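You operate a simulated robot arm through the tools that you are given. There is no shell and no other tool.

Carry out the task below with a simulated robot arm. There is one attempt and no reset: what you move stays moved.

Task
Oil both bushings as the card says, then unclamp the chassis and lay it in the purple tray.
Fine: no oil spilt, oiler back in its hole.

It is judged by the outcome, as a careful person would: the job done as asked, and still so three seconds after it is handed in. It fails if anything else is knocked over, pushed out of place, dropped, spilled or broken.

Robot
A 6-joint arm with a two-finger parallel gripper, fixed in place. Base frame: the origin is at the foot of the arm, x ahead of it, y to its left, z up; the work surface is at about z = 0. Units: mm, rad, N and s.
With the tool pointing down near the work surface it reaches from about 160 to 420 mm from the base axis. Its first joint turns from -1.152 to 1.152 rad. Payload 1.57 kg.
Tool frame: the origin (TCP) lies between the finger pads and is the grasp point; the fingertips stand 30 mm ahead of it; z points along the fingers, y is the line along which they close. Largest opening 80 mm; finger width 17, thickness 12; the body of the gripper, 40 by 82 mm, starts 80 mm behind the TCP.
Orientation is told as [roll, pitch, yaw] about the base's x, y, z axes, in that order, counted from this pose: with the fingers straight down and closing along the base's y, the tool's x points along the base's -x, its y along +y and its z along -z.

Tools
- The arm moves only by the tool jog_arm. Its argument "commands" is one flat list of numbers, 7 for each row, row after row: the shift along the tool's x, y, z in units of 250 mm (1.0 is 250 mm), then the turn, a rotation vector about the tool's x, y, z in units of 60 degrees (1.0 is 60 degrees), then the opening in per cent of the stroke, from 0 (shut) to 100 (fully open). In form: [x, y, z, wx, wy, wz, grip, x, y, z, wx, wy, wz, grip, ...]. A call has 1 to 20 rows; each row is the pose to reach, as a shift and turn from the pose commanded when the call began, along the tool's axes at that moment. A call with a number of a shift or a turn outside -1 to 1 is refused whole. Rows are played at 5 a second. More than 50 mm and 0.15 rad between two rows, or a gripper value outside its range, and nothing of the call is played. Where a pose cannot be reached the arm comes as near as it can. A force on the tool above 40 N (or 10 N above the force at the start of the call, whichever is more), or a blocked arm, ends the call early, and 0.2 s more pass. Each finger travels about 153 mm/s and halts on what it meets, pressing with about 27 N; the grip force reading is that of the motor and also rises with nothing between the fingers. The clock runs only during rows and for 0.2 s after the last one: add rows that repeat a pose to give the fingers time. The reply holds the time, the measured pose of the TCP, the force on the tool along the base axes, the opening and the grip force, in the units named above and with some noise, with the torque about the TCP (base axes, N m) and any sound that the robot's microphone picked up.
- Cameras (640 x 400 px; columns grow to the right, rows downward): "scene" is fixed at [61, -340.9, 423.4]; the picture's right is [0.70, -0.72, 0.00], its down [-0.46, -0.45, -0.76] and it looks along [0.55, 0.53, -0.65] (base axes); focal length 214 px, centre (320, 200). "wrist" rides on the gripper at [72, -7, -122] in the tool frame; the picture's right is [0.09, 1.00, 0.00], its down [-0.84, 0.08, -0.54] and it looks along [-0.54, 0.05, 0.84] (tool axes); focal length 238 px, centre (320, 200). There is no depth. A picture from a camera that has moved, and an enlarged one, comes with that camera's place and axes in the base frame and with its lens. The place of the scene camera against the robot may be out by one fixed shift of up to 12 mm in any direction.
- capture(camera): a new picture of that camera. It takes no simulated time.
- close_up(camera, box): a new picture of the part [left, top, right, bottom] of that camera's present view, enlarged. It takes no simulated time.
- job_done(): hands the job in; it is judged then, once.

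Nothing tells you positions but the pictures and the camera data. Unless the task says otherwise, let go and move clear before handing in.

The tools are called by a JSON object that holds its "api" and its "payload". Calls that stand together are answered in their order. jog_arm: Moves the arm, as the interface text tells. Its arguments: {"type":"object","properties":{"commands":{"type":"array","items":{"type":"number"}}},"required":["commands"]} The other tools are called the same way: capture (camera) takes a picture; close_up (camera, box) takes an enlarged picture of a part of a camera's view; job_done () hands the job in.

At the start:

```text
t: 0.0
ee_pos: [225.0, -46.3, 290.9]
tcp_rot: [0.001, 0.0, -0.003]
ft_force: [-0.6, 0.4, 0.2]
ft_torque: [0.03, 0.01, 0.03]
grip_width: 79.8
finger_force: 0.1
```

scene: 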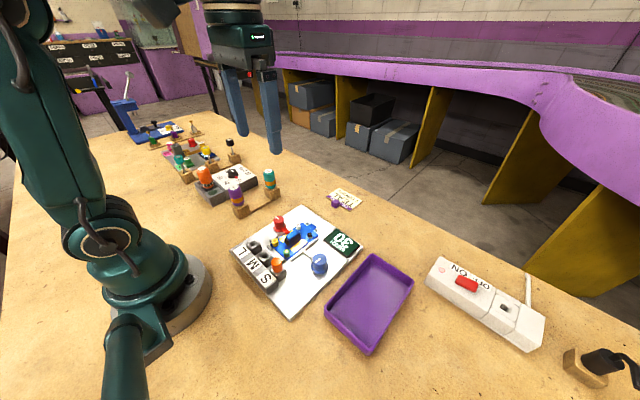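
wrist: 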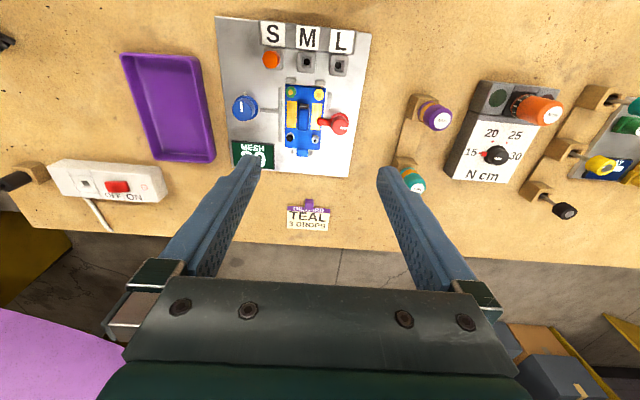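

I see a bench with a plate holding a blue chassis (clamped with a red lever), purple tray, two oilers (purple and teal) in wooden holders, and a card reading "TEAL 3 drops". I'll take close-ups to read details.

{"api": "close_up", "payload": {"camera": "wrist", "box": [270, 190, 350, 240]}}

{"api": "close_up", "payload": {"camera": "wrist", "box": [210, 10, 380, 180]}}

{"api": "close_up", "payload": {"camera": "wrist", "box": [370, 70, 640, 230]}}

{"api": "close_up", "payload": {"camera": "scene", "box": [220, 170, 380, 320]}}

{"api": "close_up", "payload": {"camera": "scene", "box": [140, 120, 300, 220]}}

```text
8.00 times, centred on (310, 215) of wrist
camera zoom: at [152.7, -53.9, 413.3], right [-0.09, 1.0, 0.0], down [0.84, 0.08, 0.54], along [0.54, 0.05, -0.84], focal length 1907 px, centre (400, 80)
```

zoom: 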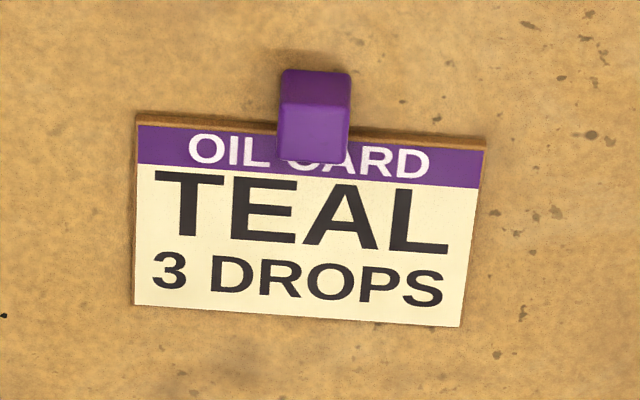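

```text
2.35 times, centred on (295, 95) of wrist
camera zoom: at [152.7, -53.9, 413.3], right [-0.09, 1.0, 0.0], down [0.84, 0.08, 0.54], along [0.54, 0.05, -0.84], focal length 561 px, centre (379, 447)
```

zoom: 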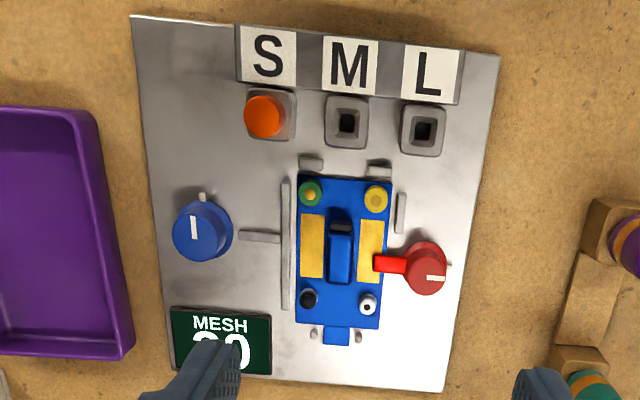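

```text
2.37 times, centred on (505, 150) of wrist
camera zoom: at [152.7, -53.9, 413.3], right [-0.09, 1.0, 0.0], down [0.84, 0.08, 0.54], along [0.54, 0.05, -0.84], focal length 565 px, centre (-118, 318)
```

zoom: 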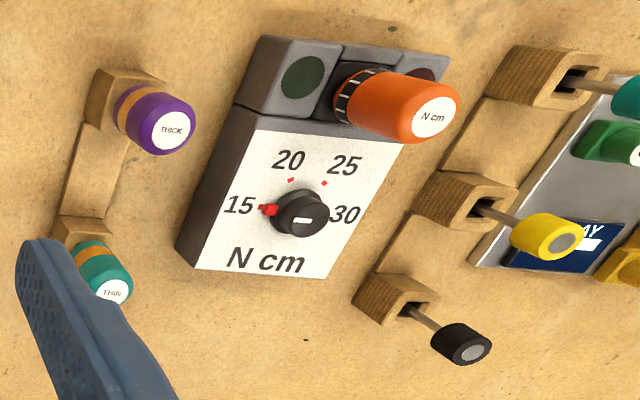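

```text
2.67 times, centred on (300, 245) of scene
camera zoom: at [61.0, -340.9, 423.4], right [0.7, -0.72, 0.0], down [-0.46, -0.45, -0.76], along [0.55, 0.53, -0.65], focal length 572 px, centre (373, 80)
```

zoom: 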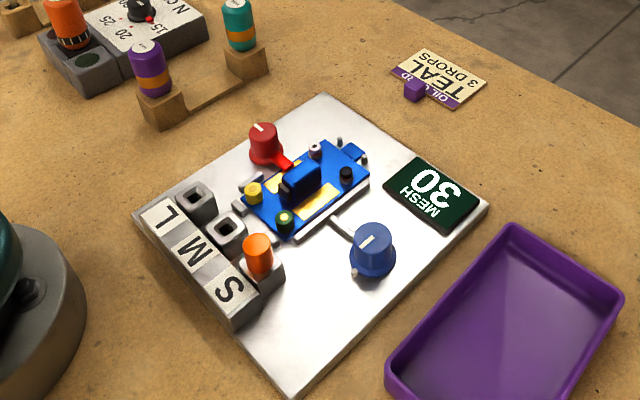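

```text
4.00 times, centred on (220, 170) of scene
camera zoom: at [61.0, -340.9, 423.4], right [0.7, -0.72, 0.0], down [-0.46, -0.45, -0.76], along [0.55, 0.53, -0.65], focal length 858 px, centre (720, 320)
```

zoom: 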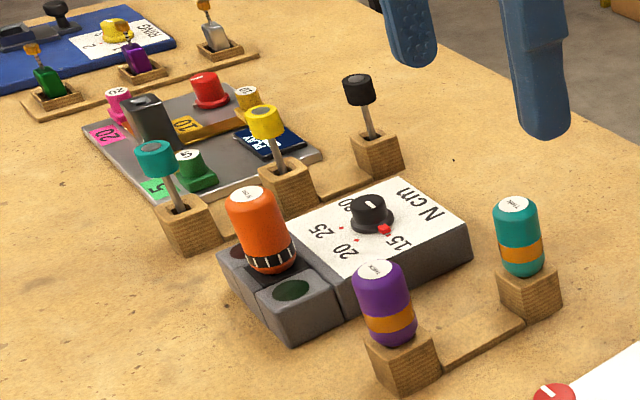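

The card says: teal oiler, 3 drops per bushing. I'll zoom on the chassis and the oilers to identify the bushings and clamp.

{"api": "close_up", "payload": {"camera": "wrist", "box": [270, 75, 360, 160]}}

{"api": "close_up", "payload": {"camera": "scene", "box": [265, 205, 345, 265]}}

{"api": "close_up", "payload": {"camera": "scene", "box": [220, 160, 290, 220]}}

{"api": "close_up", "payload": {"camera": "wrist", "box": [385, 85, 465, 200]}}

```text
4.71 times, centred on (315, 118) of wrist
camera zoom: at [152.7, -53.9, 413.3], right [-0.09, 1.0, 0.0], down [0.84, 0.08, 0.54], along [0.54, 0.05, -0.84], focal length 1122 px, centre (344, 588)
```

zoom: 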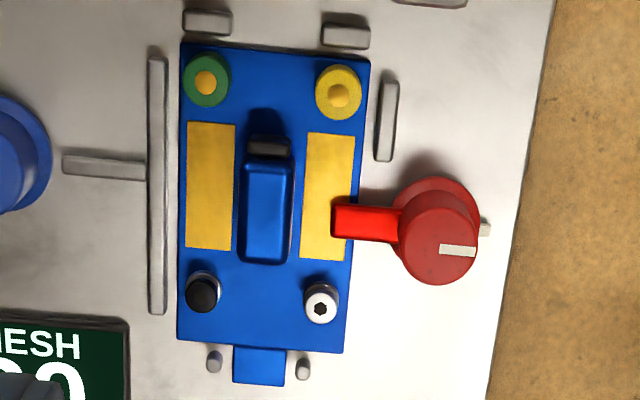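

```text
6.67 times, centred on (305, 235) of scene
camera zoom: at [61.0, -340.9, 423.4], right [0.7, -0.72, 0.0], down [-0.46, -0.45, -0.76], along [0.55, 0.53, -0.65], focal length 1430 px, centre (420, -33)
```

zoom: 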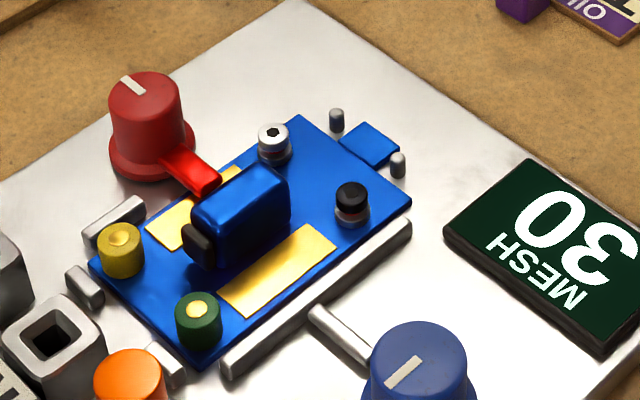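

```text
6.67 times, centred on (255, 190) of scene
camera zoom: at [61.0, -340.9, 423.4], right [0.7, -0.72, 0.0], down [-0.46, -0.45, -0.76], along [0.55, 0.53, -0.65], focal length 1430 px, centre (753, 267)
```

zoom: 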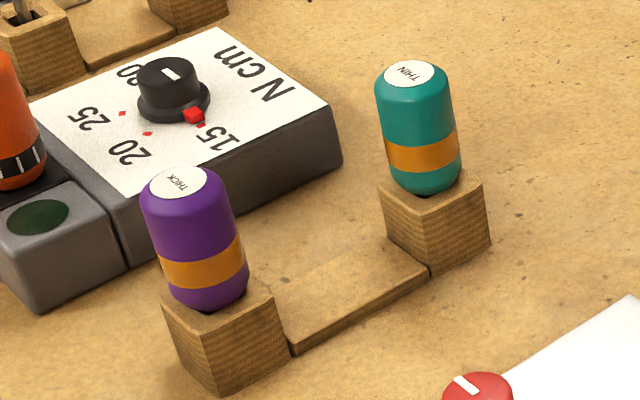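

```text
3.48 times, centred on (425, 142) of wrist
camera zoom: at [152.7, -53.9, 413.3], right [-0.09, 1.0, 0.0], down [0.84, 0.08, 0.54], along [0.54, 0.05, -0.84], focal length 829 px, centre (-45, 400)
```

zoom: 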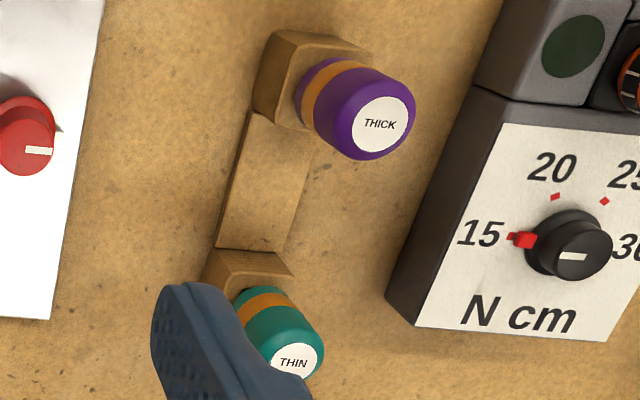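

{"api": "close_up", "payload": {"camera": "scene", "box": [275, 235, 295, 260]}}

{"api": "close_up", "payload": {"camera": "scene", "box": [294, 220, 318, 240]}}

{"api": "close_up", "payload": {"camera": "wrist", "box": [304, 80, 354, 140]}}

{"api": "close_up", "payload": {"camera": "wrist", "box": [275, 80, 325, 140]}}

{"api": "close_up", "payload": {"camera": "scene", "box": [320, 250, 420, 360]}}

```text
16.00 times, centred on (285, 248) of scene
camera zoom: at [61.0, -340.9, 423.4], right [0.7, -0.72, 0.0], down [-0.46, -0.45, -0.76], along [0.55, 0.53, -0.65], focal length 3432 px, centre (880, -560)
```

zoom: 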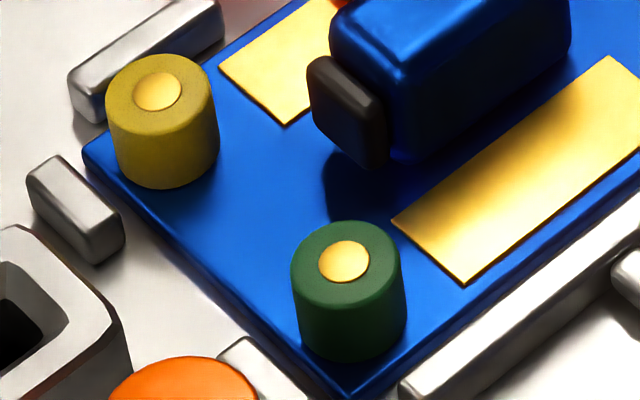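

```text
16.00 times, centred on (306, 230) of scene
camera zoom: at [61.0, -340.9, 423.4], right [0.7, -0.72, 0.0], down [-0.46, -0.45, -0.76], along [0.55, 0.53, -0.65], focal length 3432 px, centre (544, -280)
```

zoom: 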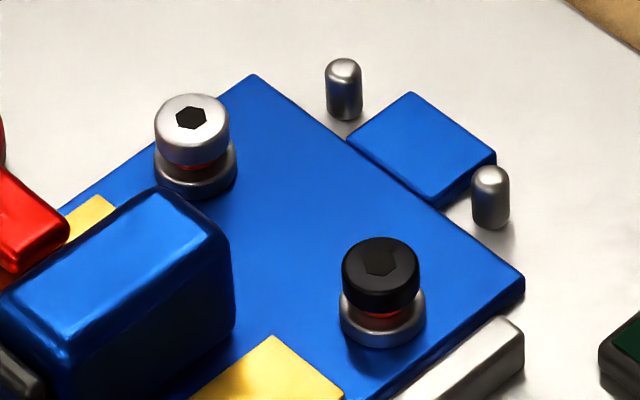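

```text
6.67 times, centred on (329, 110) of wrist
camera zoom: at [152.7, -53.9, 413.3], right [-0.09, 1.0, 0.0], down [0.84, 0.08, 0.54], along [0.54, 0.05, -0.84], focal length 1589 px, centre (260, 800)
```

zoom: 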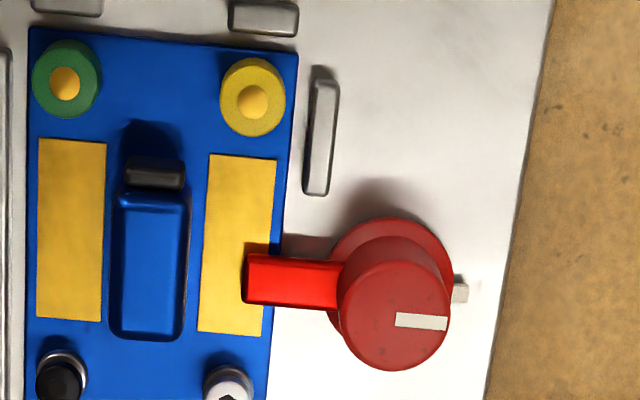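

```text
6.67 times, centred on (300, 110) of wrist
camera zoom: at [152.7, -53.9, 413.3], right [-0.09, 1.0, 0.0], down [0.84, 0.08, 0.54], along [0.54, 0.05, -0.84], focal length 1589 px, centre (453, 800)
```

zoom: 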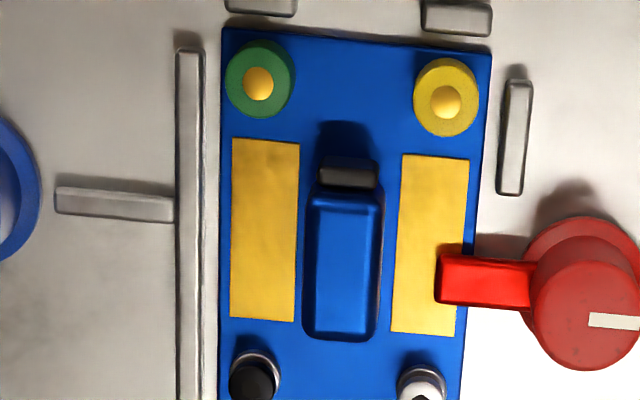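

```text
3.64 times, centred on (370, 305) of scene
camera zoom: at [61.0, -340.9, 423.4], right [0.7, -0.72, 0.0], down [-0.46, -0.45, -0.76], along [0.55, 0.53, -0.65], focal length 780 px, centre (138, -182)
```

zoom: 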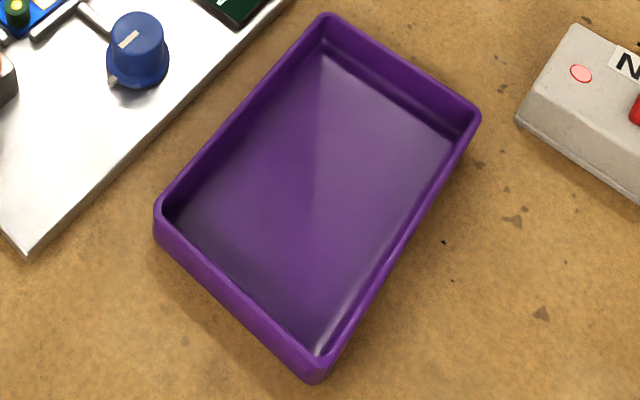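

The bushings look like the green and yellow cups with brass centres (the black/white ones are hex screws). Teal oiler (THIN) stands around (325, 114). I'll move the wrist camera nearer for precise localisation.

{"api": "jog_arm", "payload": {"commands": [-0.025, 0.103, 0.074, 0, 0, 0, 100, -0.049, 0.207, 0.148, 0, 0, 0, 100, -0.074, 0.31, 0.222, 0, 0, 0, 100, -0.099, 0.413, 0.296, 0, 0, 0, 100, -0.123, 0.517, 0.37, 0, 0, 0, 100, -0.148, 0.62, 0.444, 0, 0, 0, 100, -0.148, 0.62, 0.444, 0, 0, 0, 100]}}

{"api": "capture", "payload": {"camera": "wrist"}}

{"api": "capture", "payload": {"camera": "scene"}}

```text
t: 1.6
ee_pos: [259.9, 107.9, 180.2]
tcp_rot: [-0.001, 0.0, -0.002]
ft_force: [-0.7, 0.4, -0.1]
ft_torque: [-0.01, 0.01, 0.0]
grip_width: 80.0
finger_force: 0.1
```

```text
taken
camera wrist: at [188.3, 100.4, 302.5], right [-0.09, 1.0, 0.0], down [0.84, 0.08, 0.54], along [0.54, 0.05, -0.84], focal length 238 px, centre (320, 200)
```

wrist: 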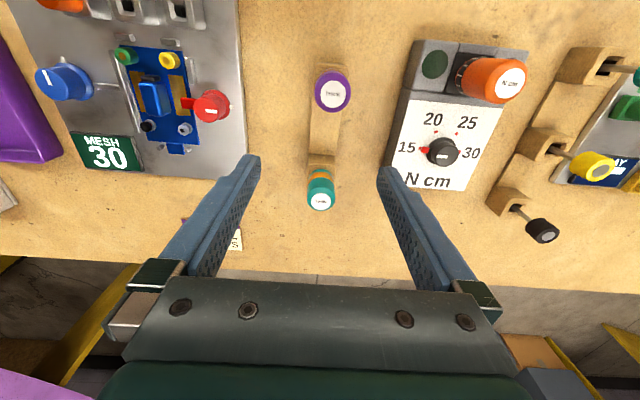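

```text
taken
```

scene: 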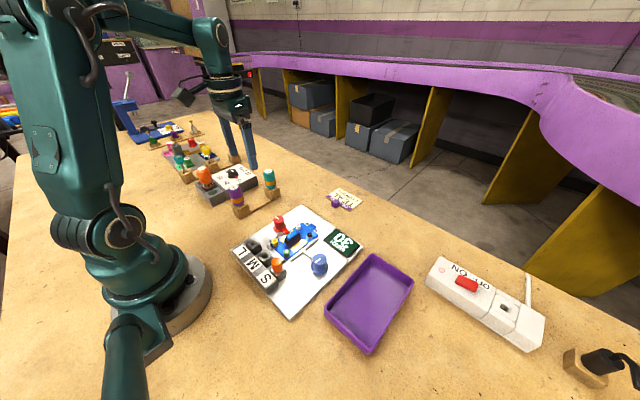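

{"api": "close_up", "payload": {"camera": "wrist", "box": [290, 50, 360, 220]}}

{"api": "close_up", "payload": {"camera": "scene", "box": [250, 160, 290, 210]}}

{"api": "close_up", "payload": {"camera": "wrist", "box": [60, 20, 260, 170]}}

```text
2.35 times, centred on (325, 135) of wrist
camera zoom: at [188.3, 100.4, 302.5], right [-0.09, 1.0, 0.0], down [0.84, 0.08, 0.54], along [0.54, 0.05, -0.84], focal length 561 px, centre (308, 353)
```

zoom: 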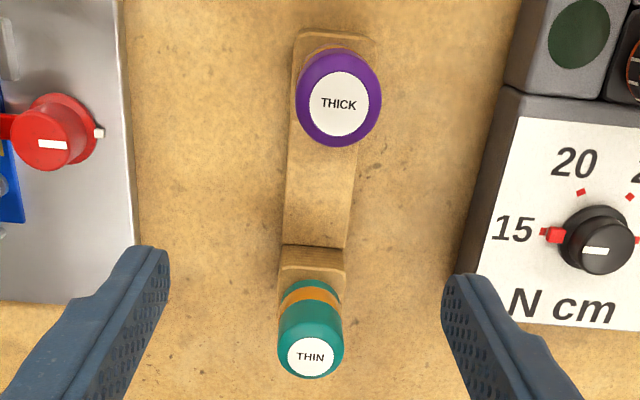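

```text
8.00 times, centred on (270, 185) of scene
camera zoom: at [61.0, -340.9, 423.4], right [0.7, -0.72, 0.0], down [-0.46, -0.45, -0.76], along [0.55, 0.53, -0.65], focal length 1716 px, centre (720, 320)
```

zoom: 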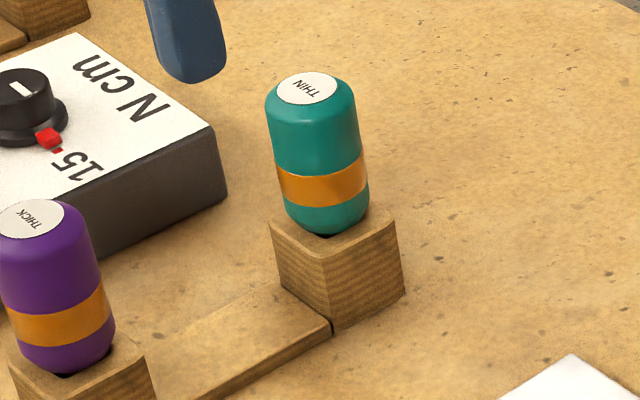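

```text
2.67 times, centred on (160, 95) of wrist
camera zoom: at [188.3, 100.4, 302.5], right [-0.09, 1.0, 0.0], down [0.84, 0.08, 0.54], along [0.54, 0.05, -0.84], focal length 636 px, centre (747, 480)
```

zoom: 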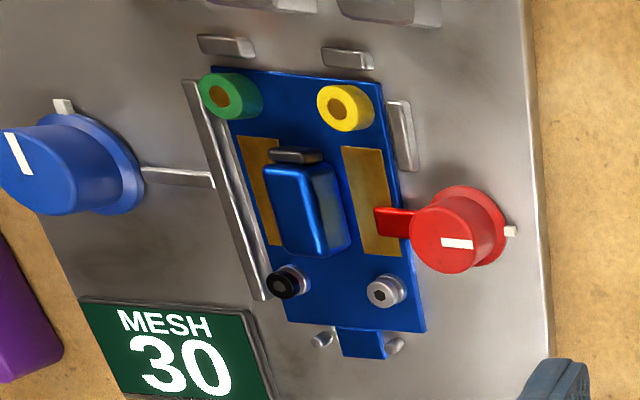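

The label triangulates to about (325, 114, 92.5); bottle is ~30 mm wide, block top at z≈32. I'll move above it and check the pose.

{"api": "jog_arm", "payload": {"commands": [-0.13, 0.012, 0.06, 0, 0, 0, 80, -0.26, 0.024, 0.14, 0, 0, 0, 80, -0.26, 0.024, 0.16, 0, 0, 0, 80, -0.26, 0.024, 0.16, 0, 0, 0, 80]}}

{"api": "capture", "payload": {"camera": "wrist"}}

{"api": "close_up", "payload": {"camera": "scene", "box": [220, 120, 310, 220]}}

```text
t: 2.6
ee_pos: [326.3, 113.6, 141.7]
tcp_rot: [0.0, -0.002, 0.001]
ft_force: [-0.1, 0.2, 0.1]
ft_torque: [0.0, -0.03, -0.02]
grip_width: 64.0
finger_force: 0.0
```

```text
taken
camera wrist: at [254.4, 106.0, 263.0], right [-0.09, 1.0, 0.0], down [0.84, 0.08, 0.54], along [0.54, 0.05, -0.84], focal length 238 px, centre (320, 200)
```

wrist: 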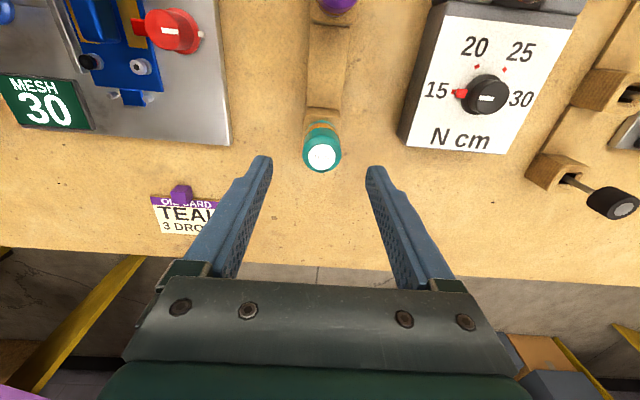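

```text
4.00 times, centred on (265, 170) of scene
camera zoom: at [61.0, -340.9, 423.4], right [0.7, -0.72, 0.0], down [-0.46, -0.45, -0.76], along [0.55, 0.53, -0.65], focal length 858 px, centre (540, 320)
```

zoom: 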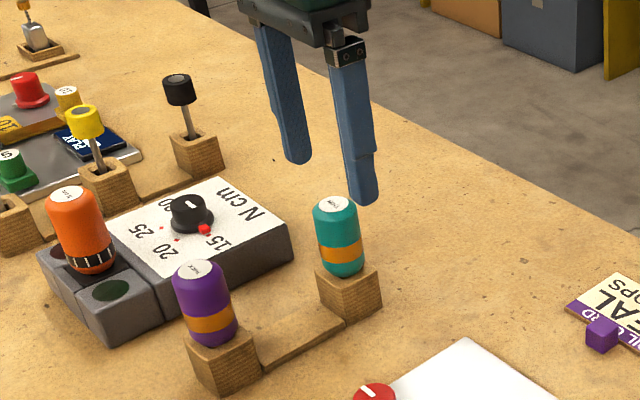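

Label confirmed at (325, 114). Descending around the bottle with open fingers to TCP z≈67.

{"api": "jog_arm", "payload": {"commands": [0.005, 0.002, 0.1, 0, 0, 0, 80, 0.005, 0.002, 0.2, 0, 0, 0, 80, 0.005, 0.002, 0.298, 0, 0, 0, 80, 0.005, 0.002, 0.298, 0, 0, 0, 80]}}

{"api": "capture", "payload": {"camera": "wrist"}}

{"api": "close_up", "payload": {"camera": "scene", "box": [240, 140, 310, 220]}}

```text
t: 3.6
ee_pos: [326.6, 114.3, 64.8]
tcp_rot: [-0.001, -0.001, 0.001]
ft_force: [-0.4, 0.2, 1.6]
ft_torque: [-0.02, 0.04, -0.02]
grip_width: 64.0
finger_force: 0.0
```

```text
taken
camera wrist: at [253.5, 107.6, 187.4], right [-0.09, 1.0, 0.0], down [0.84, 0.08, 0.54], along [0.54, 0.05, -0.84], focal length 238 px, centre (320, 200)
```

wrist: 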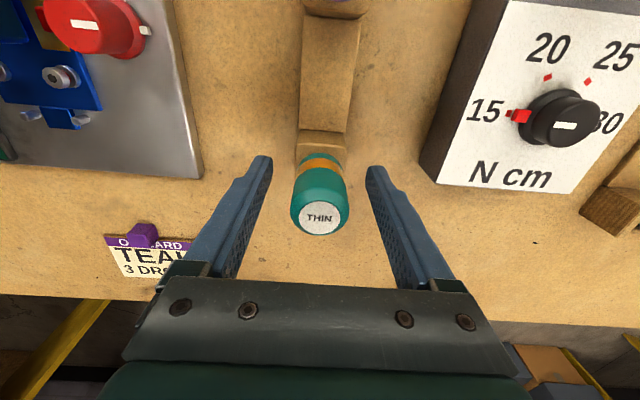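

```text
5.00 times, centred on (275, 180) of scene
camera zoom: at [61.0, -340.9, 423.4], right [0.7, -0.72, 0.0], down [-0.46, -0.45, -0.76], along [0.55, 0.53, -0.65], focal length 1072 px, centre (545, 300)
```

zoom: 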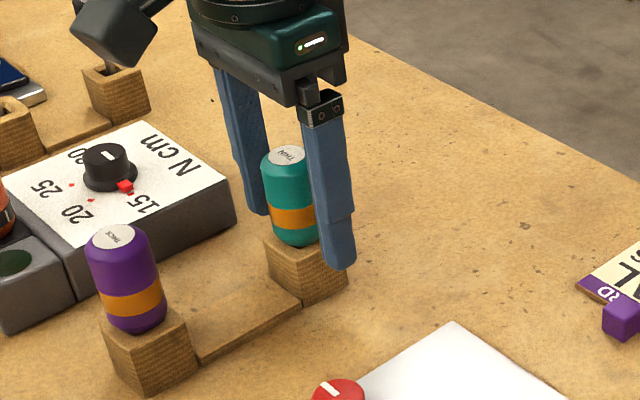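

Fingers straddle the bottle. I'll raise a hair and close gently in steps, listening for any drop.

{"api": "jog_arm", "payload": {"commands": [0.004, 0, -0.012, 0, 0, 0, 60, 0.004, 0, -0.012, 0, 0, 0, 45, 0.004, 0, -0.012, 0, 0, 0, 40, 0.004, 0, -0.012, 0, 0, 0, 38, 0.004, 0, -0.012, 0, 0, 0, 37]}}

```text
t: 4.8
ee_pos: [323.5, 114.9, 68.2]
tcp_rot: [-0.001, 0.0, 0.0]
ft_force: [-0.4, 0.3, -0.3]
ft_torque: [0.02, 0.03, 0.01]
grip_width: 30.5
finger_force: 0.3
```

{"api": "jog_arm", "payload": {"commands": [0, 0, 0, 0, 0, 0, 37, 0, 0, 0, 0, 0, 0, 36]}}

```text
t: 5.4
ee_pos: [324.0, 113.9, 67.6]
tcp_rot: [-0.001, 0.0, 0.001]
ft_force: [-0.6, -0.5, -0.1]
ft_torque: [-0.03, 0.0, 0.0]
grip_width: 29.8
finger_force: 24.9
```

Gripped at 29.8 mm with no sound of a drop. Lifting straight up out of the hole.

{"api": "jog_arm", "payload": {"commands": [0, 0, -0.04, 0, 0, 0, 36, 0, 0, -0.1, 0, 0, 0, 36, 0, 0, -0.2, 0, 0, 0, 36, 0, 0, -0.3, 0, 0, 0, 36, 0, 0, -0.3, 0, 0, 0, 36]}}

{"api": "close_up", "payload": {"camera": "scene", "box": [230, 120, 310, 220]}}

{"api": "capture", "payload": {"camera": "wrist"}}

```text
t: 6.6
ee_pos: [323.5, 114.2, 142.9]
tcp_rot: [-0.001, 0.0, 0.001]
ft_force: [0.2, 0.3, -0.5]
ft_torque: [-0.01, 0.02, 0.01]
grip_width: 30.4
finger_force: 16.3
```

```text
4.00 times, centred on (270, 170) of scene
camera zoom: at [61.0, -340.9, 423.4], right [0.7, -0.72, 0.0], down [-0.46, -0.45, -0.76], along [0.55, 0.53, -0.65], focal length 858 px, centre (520, 320)
```

zoom: 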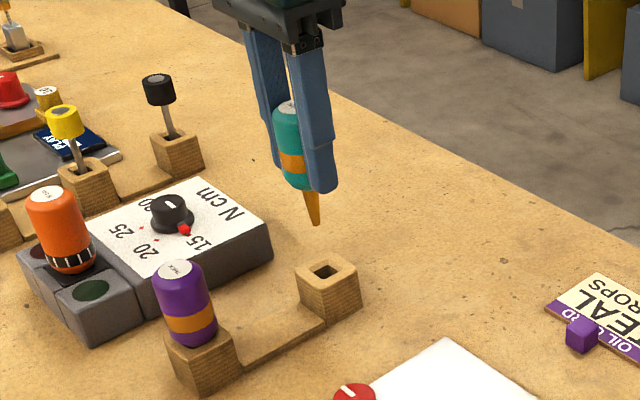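

```text
taken
camera wrist: at [251.8, 107.2, 265.4], right [-0.09, 1.0, 0.0], down [0.84, 0.08, 0.54], along [0.54, 0.05, -0.84], focal length 238 px, centre (320, 200)
```

wrist: 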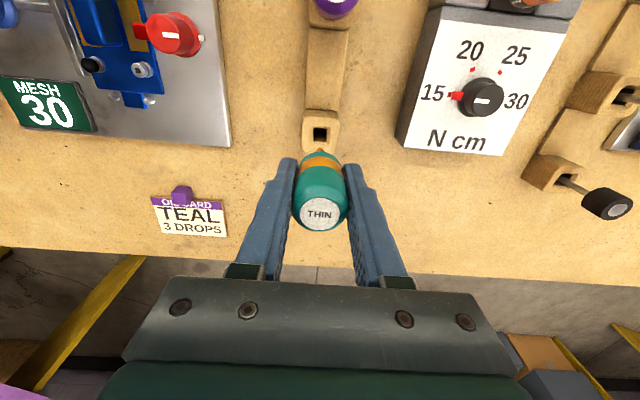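

{"api": "close_up", "payload": {"camera": "scene", "box": [250, 135, 290, 185]}}

{"api": "close_up", "payload": {"camera": "wrist", "box": [270, 110, 370, 240]}}

```text
8.00 times, centred on (270, 160) of scene
camera zoom: at [61.0, -340.9, 423.4], right [0.7, -0.72, 0.0], down [-0.46, -0.45, -0.76], along [0.55, 0.53, -0.65], focal length 1716 px, centre (720, 520)
```

zoom: 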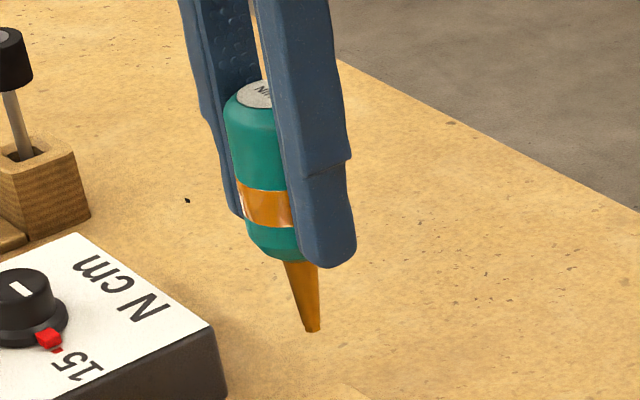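

```text
3.08 times, centred on (320, 175) of wrist
camera zoom: at [251.8, 107.2, 265.4], right [-0.09, 1.0, 0.0], down [0.84, 0.08, 0.54], along [0.54, 0.05, -0.84], focal length 733 px, centre (320, 277)
```

zoom: 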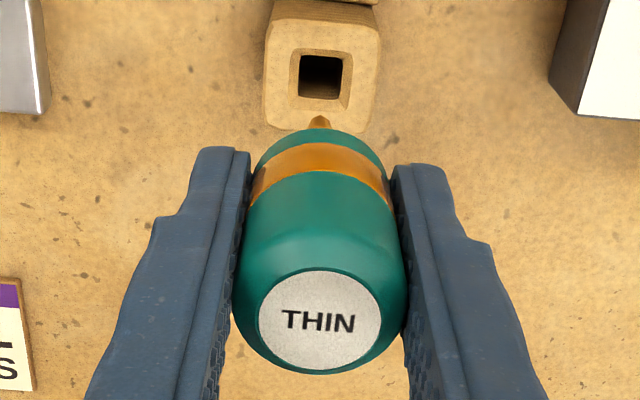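

The oiler is out, upright, tip ≈ 69 mm below the TCP. Bushings estimated at green (213, -91.5, ~28) and yellow (213.5, -49.5, ~27). I'll carry the oiler to above the yellow one at the same height.

{"api": "jog_arm", "payload": {"commands": [0.055, -0.082, 0, 0, 0, 0, 36, 0.11, -0.164, 0, 0, 0, 0, 36, 0.165, -0.245, 0, 0, 0, 0, 36, 0.22, -0.327, 0, 0, 0, 0, 36, 0.275, -0.409, 0, 0, 0, 0, 36, 0.33, -0.49, 0, 0, 0, 0, 36, 0.385, -0.572, 0, 0, 0, 0, 36, 0.44, -0.654, 0, 0, 0, 0, 36, 0.44, -0.654, 0, 0, 0, 0, 36, 0.44, -0.654, 0, 0, 0, 0, 36]}}

{"api": "capture", "payload": {"camera": "wrist"}}

{"api": "close_up", "payload": {"camera": "wrist", "box": [220, 60, 400, 180]}}

{"api": "close_up", "payload": {"camera": "scene", "box": [240, 180, 340, 270]}}

```text
t: 8.8
ee_pos: [215.1, -48.8, 143.9]
tcp_rot: [0.0, -0.001, 0.0]
ft_force: [0.0, 0.3, -0.6]
ft_torque: [0.02, -0.01, -0.02]
grip_width: 30.3
finger_force: 8.1
```

```text
taken
camera wrist: at [143.4, -56.6, 266.8], right [-0.09, 1.0, 0.0], down [0.84, 0.08, 0.54], along [0.54, 0.05, -0.84], focal length 238 px, centre (320, 200)
```

wrist: 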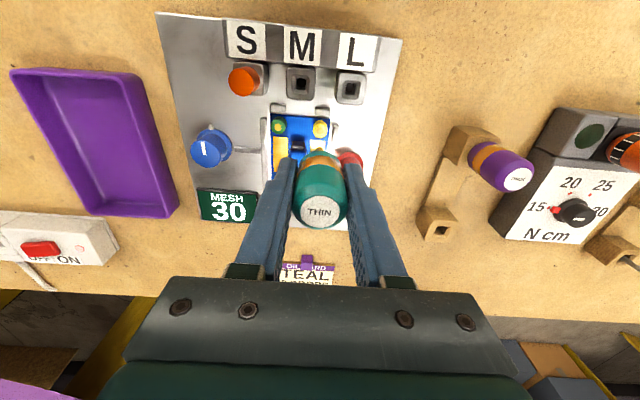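

```text
3.33 times, centred on (310, 120) of wrist
camera zoom: at [143.4, -56.6, 266.8], right [-0.09, 1.0, 0.0], down [0.84, 0.08, 0.54], along [0.54, 0.05, -0.84], focal length 794 px, centre (353, 467)
```

zoom: 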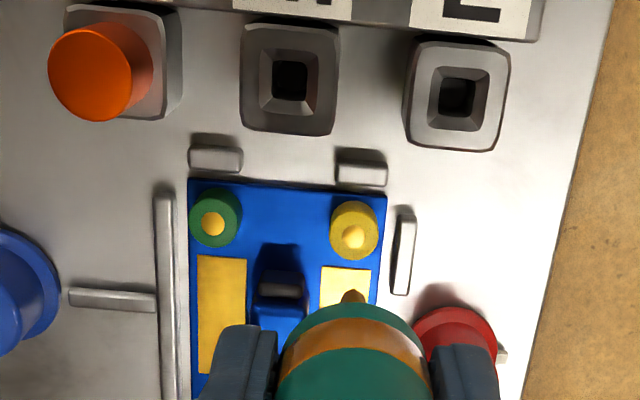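

```text
4.44 times, centred on (290, 225) of scene
camera zoom: at [61.0, -340.9, 423.4], right [0.7, -0.72, 0.0], down [-0.46, -0.45, -0.76], along [0.55, 0.53, -0.65], focal length 953 px, centre (453, 89)
```

zoom: 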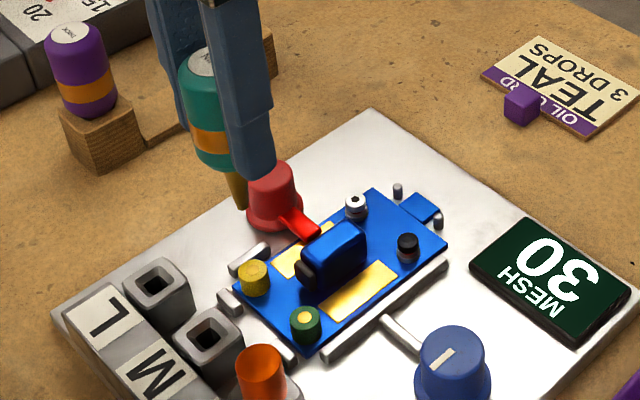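

Bushing yellow refines to about (213, -50, 27); tip is nearly above it at z≈75. Lowering to about 10 mm above and re-checking.

{"api": "jog_arm", "payload": {"commands": [0.006, 0, 0.05, 0, 0, 0, 36, 0.006, 0, 0.1, 0, 0, 0, 36, 0.006, 0, 0.14, 0, 0, 0, 36, 0.006, 0, 0.14, 0, 0, 0, 36]}}

{"api": "close_up", "payload": {"camera": "wrist", "box": [260, 90, 380, 180]}}

{"api": "close_up", "payload": {"camera": "scene", "box": [265, 215, 315, 255]}}

```text
t: 9.8
ee_pos: [213.3, -48.5, 109.1]
tcp_rot: [0.0, 0.0, -0.004]
ft_force: [1.1, 0.3, 0.4]
ft_torque: [0.0, 0.02, -0.02]
grip_width: 30.4
finger_force: 7.8
```

```text
4.44 times, centred on (320, 135) of wrist
camera zoom: at [141.0, -56.1, 232.0], right [-0.09, 1.0, 0.0], down [0.84, 0.08, 0.54], along [0.54, 0.05, -0.84], focal length 1059 px, centre (320, 489)
```

zoom: 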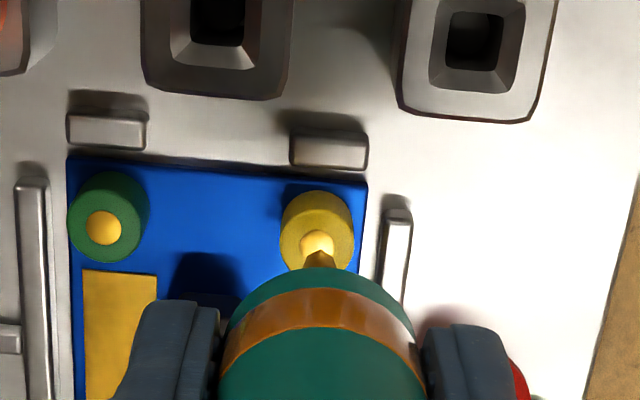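

```text
10.00 times, centred on (290, 235) of scene
camera zoom: at [61.0, -340.9, 423.4], right [0.7, -0.72, 0.0], down [-0.46, -0.45, -0.76], along [0.55, 0.53, -0.65], focal length 2145 px, centre (620, -150)
```

zoom: 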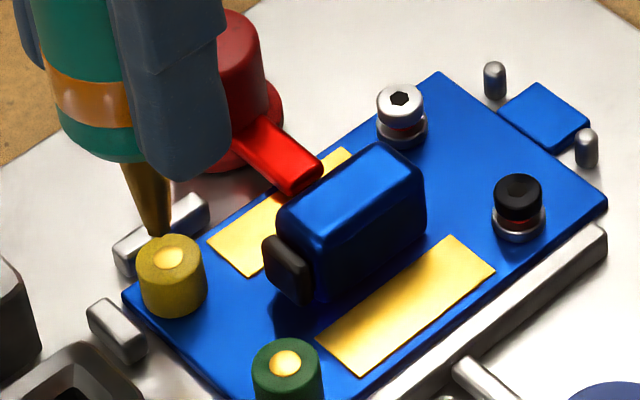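

Tip is ~6 mm above the yellow bushing and within a mm laterally. Small correction and another 3 mm down.

{"api": "jog_arm", "payload": {"commands": [-0.002, -0.0024, 0.006, 0, 0, 0, 36, -0.002, -0.0024, 0.012, 0, 0, 0, 36, -0.002, -0.0024, 0.012, 0, 0, 0, 36]}}

{"api": "close_up", "payload": {"camera": "wrist", "box": [290, 120, 350, 165]}}

{"api": "close_up", "payload": {"camera": "scene", "box": [270, 225, 295, 245]}}

```text
t: 10.6
ee_pos: [213.7, -48.6, 104.5]
tcp_rot: [-0.001, 0.001, -0.002]
ft_force: [0.5, 0.2, -1.3]
ft_torque: [-0.01, 0.01, 0.01]
grip_width: 30.2
finger_force: 16.1
```

```text
8.89 times, centred on (320, 142) of wrist
camera zoom: at [141.1, -56.8, 227.6], right [-0.09, 1.0, 0.0], down [0.84, 0.08, 0.54], along [0.54, 0.05, -0.84], focal length 2119 px, centre (320, 711)
```

zoom: 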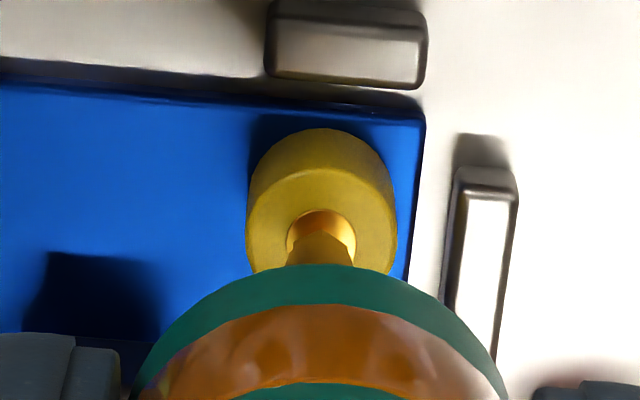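

```text
16.00 times, centred on (282, 235) of scene
camera zoom: at [61.0, -340.9, 423.4], right [0.7, -0.72, 0.0], down [-0.46, -0.45, -0.76], along [0.55, 0.53, -0.65], focal length 3432 px, centre (920, -360)
```

zoom: 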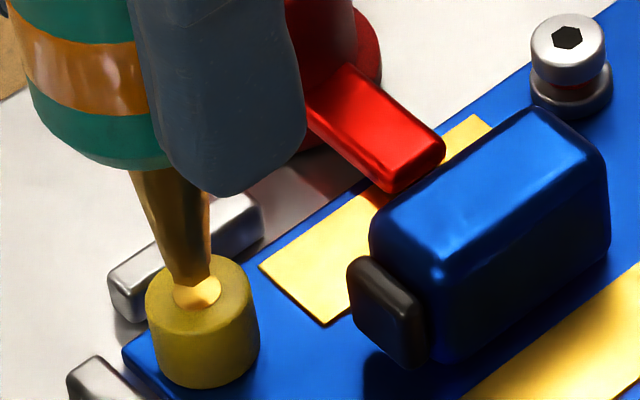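

The tip is right above the brass centre of the yellow bushing (~1–2 mm). I'll try one mild squeeze to see what releases a drop.

{"api": "jog_arm", "payload": {"commands": [0, 0, 0, 0, 0, 0, 34, 0, 0, 0, 0, 0, 0, 34]}}

{"api": "close_up", "payload": {"camera": "scene", "box": [270, 225, 295, 245]}}

```text
t: 11.2
ee_pos: [213.2, -48.8, 105.1]
tcp_rot: [-0.001, 0.0, 0.0]
ft_force: [0.5, -0.3, -0.3]
ft_torque: [0.02, 0.01, -0.03]
grip_width: 29.8
finger_force: 27.6
```

```text
16.00 times, centred on (282, 235) of scene
camera zoom: at [61.0, -340.9, 423.4], right [0.7, -0.72, 0.0], down [-0.46, -0.45, -0.76], along [0.55, 0.53, -0.65], focal length 3432 px, centre (920, -360)
```

zoom: 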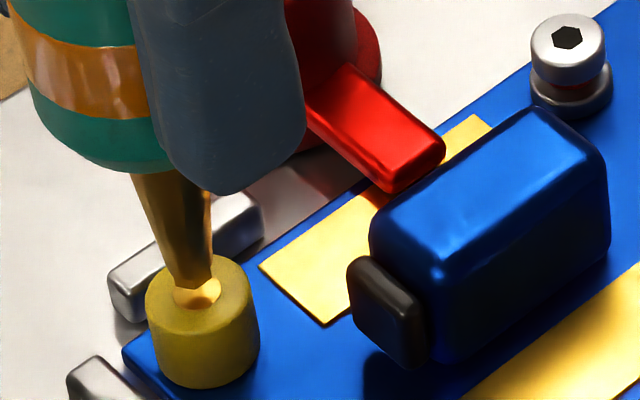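

Squeezing does nothing (full 27 N, no sound). I'll lower gently to touch the bushing and watch force and sound.

{"api": "jog_arm", "payload": {"commands": [0, 0, 0.003, 0, 0, 0, 34, 0, 0, 0.003, 0, 0, 0, 34]}}

```text
t: 11.8
ee_pos: [213.8, -49.4, 105.6]
tcp_rot: [0.001, -0.001, -0.001]
ft_force: [-0.2, 0.6, -0.8]
ft_torque: [0.01, 0.0, -0.01]
grip_width: 29.6
finger_force: 27.4
```

{"api": "jog_arm", "payload": {"commands": [0, 0, 0.004, 0, 0, 0, 34, 0, 0, 0.004, 0, 0, 0, 34]}}

{"api": "close_up", "payload": {"camera": "scene", "box": [270, 225, 295, 245]}}

{"api": "close_up", "payload": {"camera": "wrist", "box": [290, 120, 350, 165]}}

```text
t: 12.4
ee_pos: [214.5, -49.8, 104.2]
tcp_rot: [0.0, -0.001, -0.002]
ft_force: [-0.6, 0.6, -0.6]
ft_torque: [-0.02, 0.01, 0.01]
grip_width: 29.8
finger_force: 26.8
```

```text
16.00 times, centred on (282, 235) of scene
camera zoom: at [61.0, -340.9, 423.4], right [0.7, -0.72, 0.0], down [-0.46, -0.45, -0.76], along [0.55, 0.53, -0.65], focal length 3432 px, centre (920, -360)
```

zoom: 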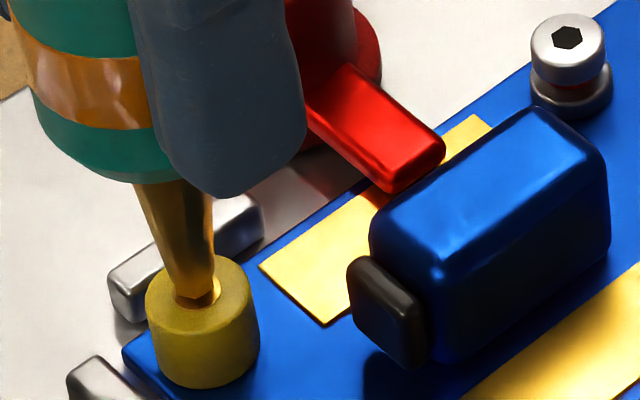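

```text
8.89 times, centred on (320, 142) of wrist
camera zoom: at [141.4, -56.3, 226.4], right [-0.09, 1.0, 0.0], down [0.84, 0.08, 0.54], along [0.54, 0.05, -0.84], focal length 2119 px, centre (320, 711)
```

zoom: 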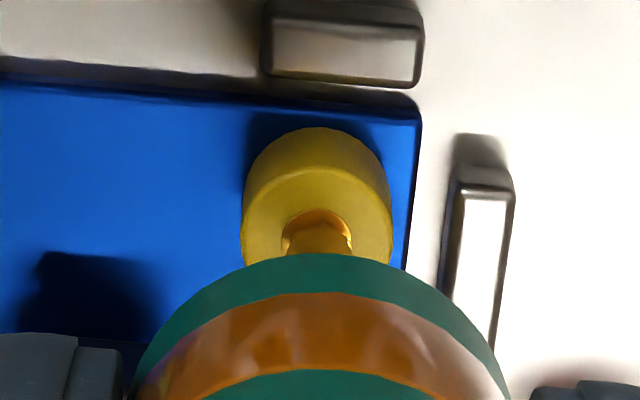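

{"api": "jog_arm", "payload": {"commands": [0, 0, 0.004, 0, 0, 0, 34, 0, 0, 0.004, 0, 0, 0, 34]}}

{"api": "close_up", "payload": {"camera": "scene", "box": [276, 235, 286, 243]}}

```text
t: 13.0
ee_pos: [212.4, -50.2, 102.6]
tcp_rot: [-0.001, 0.0, 0.001]
ft_force: [-0.2, 0.1, 3.8]
ft_torque: [0.13, 0.03, 0.02]
grip_width: 29.6
finger_force: 27.1
```

```text
16.00 times, centred on (281, 239) of scene
camera zoom: at [61.0, -340.9, 423.4], right [0.7, -0.72, 0.0], down [-0.46, -0.45, -0.76], along [0.55, 0.53, -0.65], focal length 3432 px, centre (944, -424)
```

zoom: 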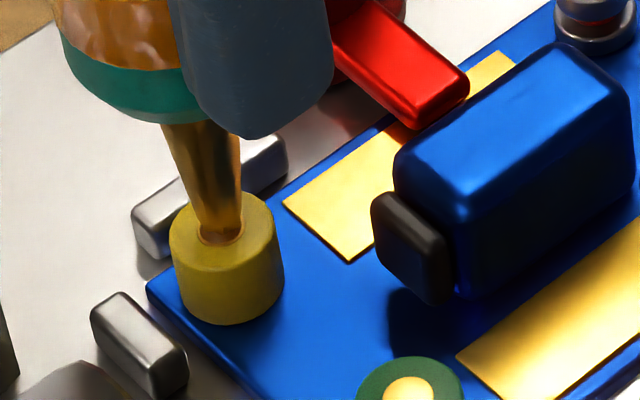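

Contact at ~4 N. I'll press slightly further to see whether it clicks out a drop.

{"api": "jog_arm", "payload": {"commands": [0, 0, 0.002, 0, 0, 0, 34, 0, 0, 0.002, 0, 0, 0, 34]}}

```text
t: 13.6
ee_pos: [213.4, -48.4, 102.6]
tcp_rot: [-0.002, 0.001, -0.001]
ft_force: [0.3, 0.1, 0.8]
ft_torque: [0.06, -0.06, 0.01]
grip_width: 29.7
finger_force: 27.5
```

{"api": "close_up", "payload": {"camera": "scene", "box": [270, 225, 295, 245]}}

{"api": "close_up", "payload": {"camera": "wrist", "box": [260, 110, 380, 240]}}

```text
16.00 times, centred on (282, 235) of scene
camera zoom: at [61.0, -340.9, 423.4], right [0.7, -0.72, 0.0], down [-0.46, -0.45, -0.76], along [0.55, 0.53, -0.65], focal length 3432 px, centre (920, -360)
```

zoom: 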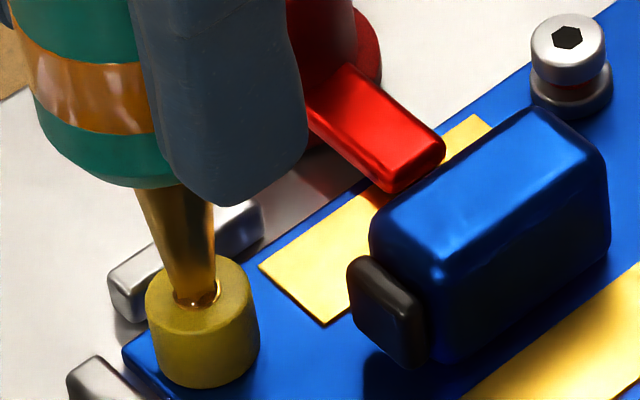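

```text
3.08 times, centred on (320, 175) of wrist
camera zoom: at [141.7, -56.0, 224.4], right [-0.09, 1.0, 0.0], down [0.84, 0.08, 0.54], along [0.54, 0.05, -0.84], focal length 733 px, centre (320, 277)
```

zoom: 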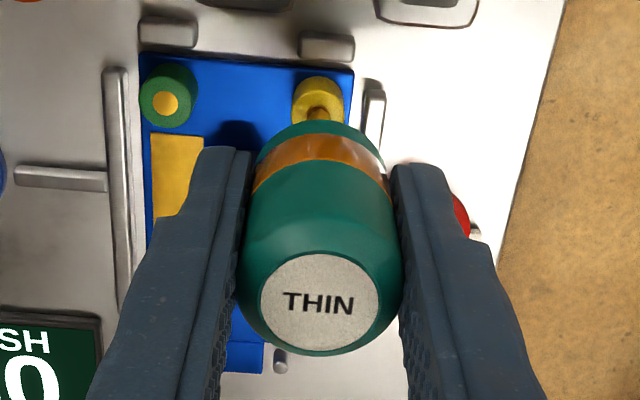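

{"api": "close_up", "payload": {"camera": "scene", "box": [279, 239, 287, 245]}}

{"api": "close_up", "payload": {"camera": "wrist", "box": [312, 132, 332, 152]}}

```text
16.00 times, centred on (283, 242) of scene
camera zoom: at [61.0, -340.9, 423.4], right [0.7, -0.72, 0.0], down [-0.46, -0.45, -0.76], along [0.55, 0.53, -0.65], focal length 3432 px, centre (912, -472)
```

zoom: 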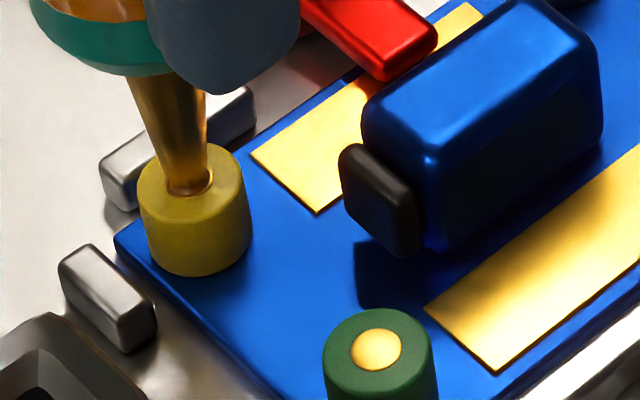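

```text
16.00 times, centred on (322, 142) of wrist
camera zoom: at [141.7, -56.0, 224.4], right [-0.09, 1.0, 0.0], down [0.84, 0.08, 0.54], along [0.54, 0.05, -0.84], focal length 3814 px, centre (288, 1128)
```

zoom: 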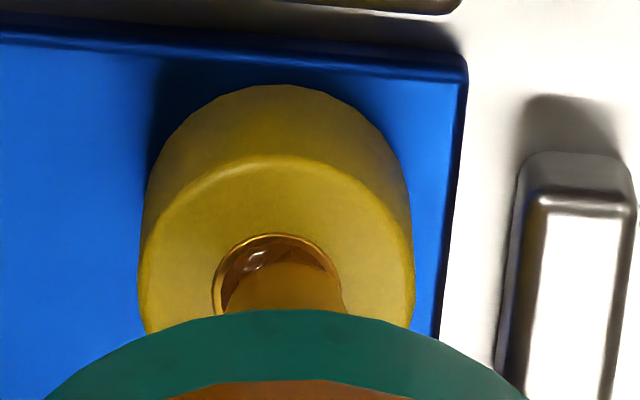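

The cup now looks wet with glossy oil – pressing the tip dispenses. I'll lift off a few mm to inspect the amount.

{"api": "jog_arm", "payload": {"commands": [0, 0, -0.016, 0, 0, 0, 34, 0, 0, -0.016, 0, 0, 0, 34]}}

{"api": "close_up", "payload": {"camera": "scene", "box": [274, 229, 294, 245]}}

{"api": "close_up", "payload": {"camera": "wrist", "box": [302, 125, 338, 152]}}

```text
t: 14.2
ee_pos: [213.5, -50.7, 105.2]
tcp_rot: [0.0, -0.002, -0.001]
ft_force: [-0.8, 0.3, -0.7]
ft_torque: [-0.02, 0.01, 0.03]
grip_width: 29.8
finger_force: 27.2
```

```text
16.00 times, centred on (284, 237) of scene
camera zoom: at [61.0, -340.9, 423.4], right [0.7, -0.72, 0.0], down [-0.46, -0.45, -0.76], along [0.55, 0.53, -0.65], focal length 3432 px, centre (896, -392)
```

zoom: 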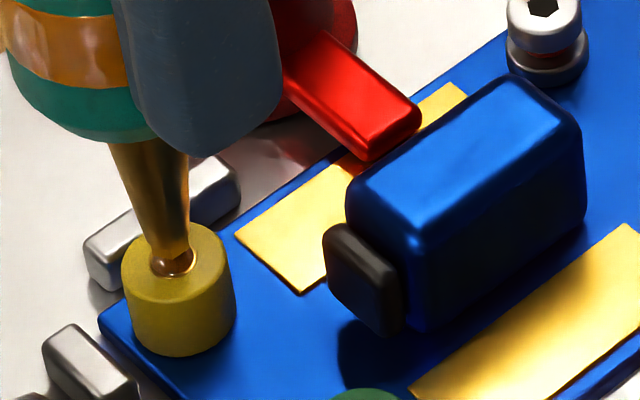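

```text
14.81 times, centred on (320, 138) of wrist
camera zoom: at [141.4, -56.8, 228.5], right [-0.09, 1.0, 0.0], down [0.84, 0.08, 0.54], along [0.54, 0.05, -0.84], focal length 3531 px, centre (320, 1111)
```

zoom: 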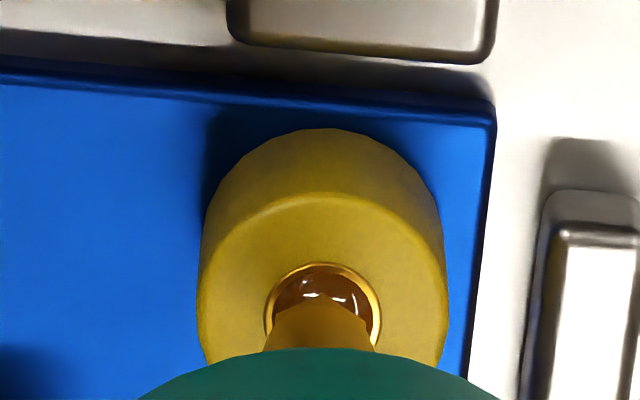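

{"api": "jog_arm", "payload": {"commands": [0, 0, -0.04, 0, 0, 0, 34, 0, 0, -0.08, 0, 0, 0, 34, 0, 0, -0.08, 0, 0, 0, 34]}}

{"api": "close_up", "payload": {"camera": "scene", "box": [274, 229, 294, 245]}}

{"api": "close_up", "payload": {"camera": "wrist", "box": [302, 118, 338, 145]}}

{"api": "close_up", "payload": {"camera": "wrist", "box": [260, 110, 380, 240]}}

```text
t: 15.0
ee_pos: [213.6, -49.4, 125.9]
tcp_rot: [0.0, 0.001, 0.0]
ft_force: [0.1, -0.2, -0.1]
ft_torque: [-0.02, 0.01, 0.03]
grip_width: 29.6
finger_force: 27.1
```

```text
16.00 times, centred on (284, 237) of scene
camera zoom: at [61.0, -340.9, 423.4], right [0.7, -0.72, 0.0], down [-0.46, -0.45, -0.76], along [0.55, 0.53, -0.65], focal length 3432 px, centre (896, -392)
```

zoom: 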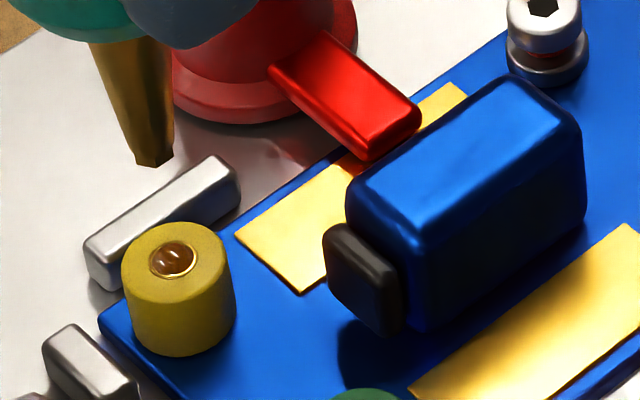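

```text
14.81 times, centred on (320, 132) of wrist
camera zoom: at [141.8, -56.6, 248.4], right [-0.09, 1.0, 0.0], down [0.84, 0.08, 0.54], along [0.54, 0.05, -0.84], focal length 3531 px, centre (320, 1215)
```

zoom: 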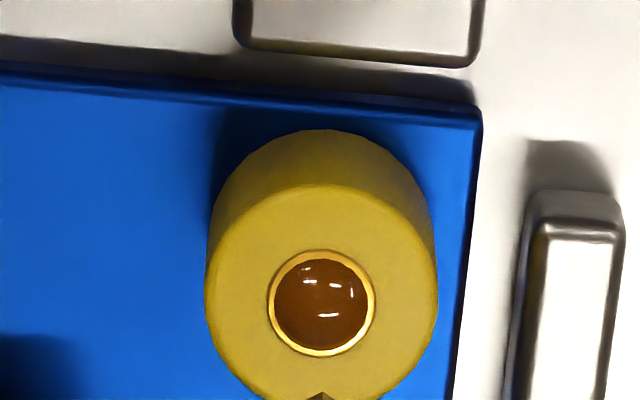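

```text
3.08 times, centred on (320, 175) of wrist
camera zoom: at [141.8, -56.6, 248.4], right [-0.09, 1.0, 0.0], down [0.84, 0.08, 0.54], along [0.54, 0.05, -0.84], focal length 733 px, centre (320, 277)
```

zoom: 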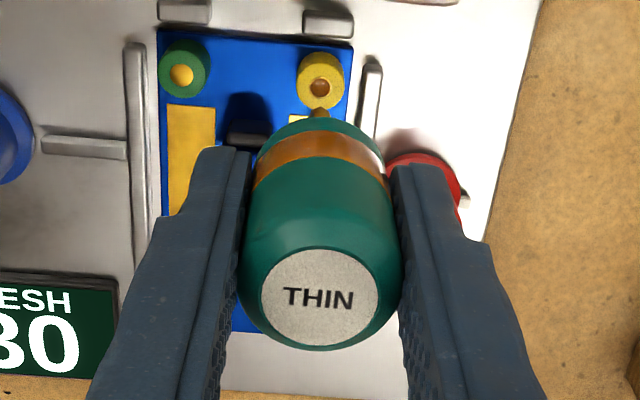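

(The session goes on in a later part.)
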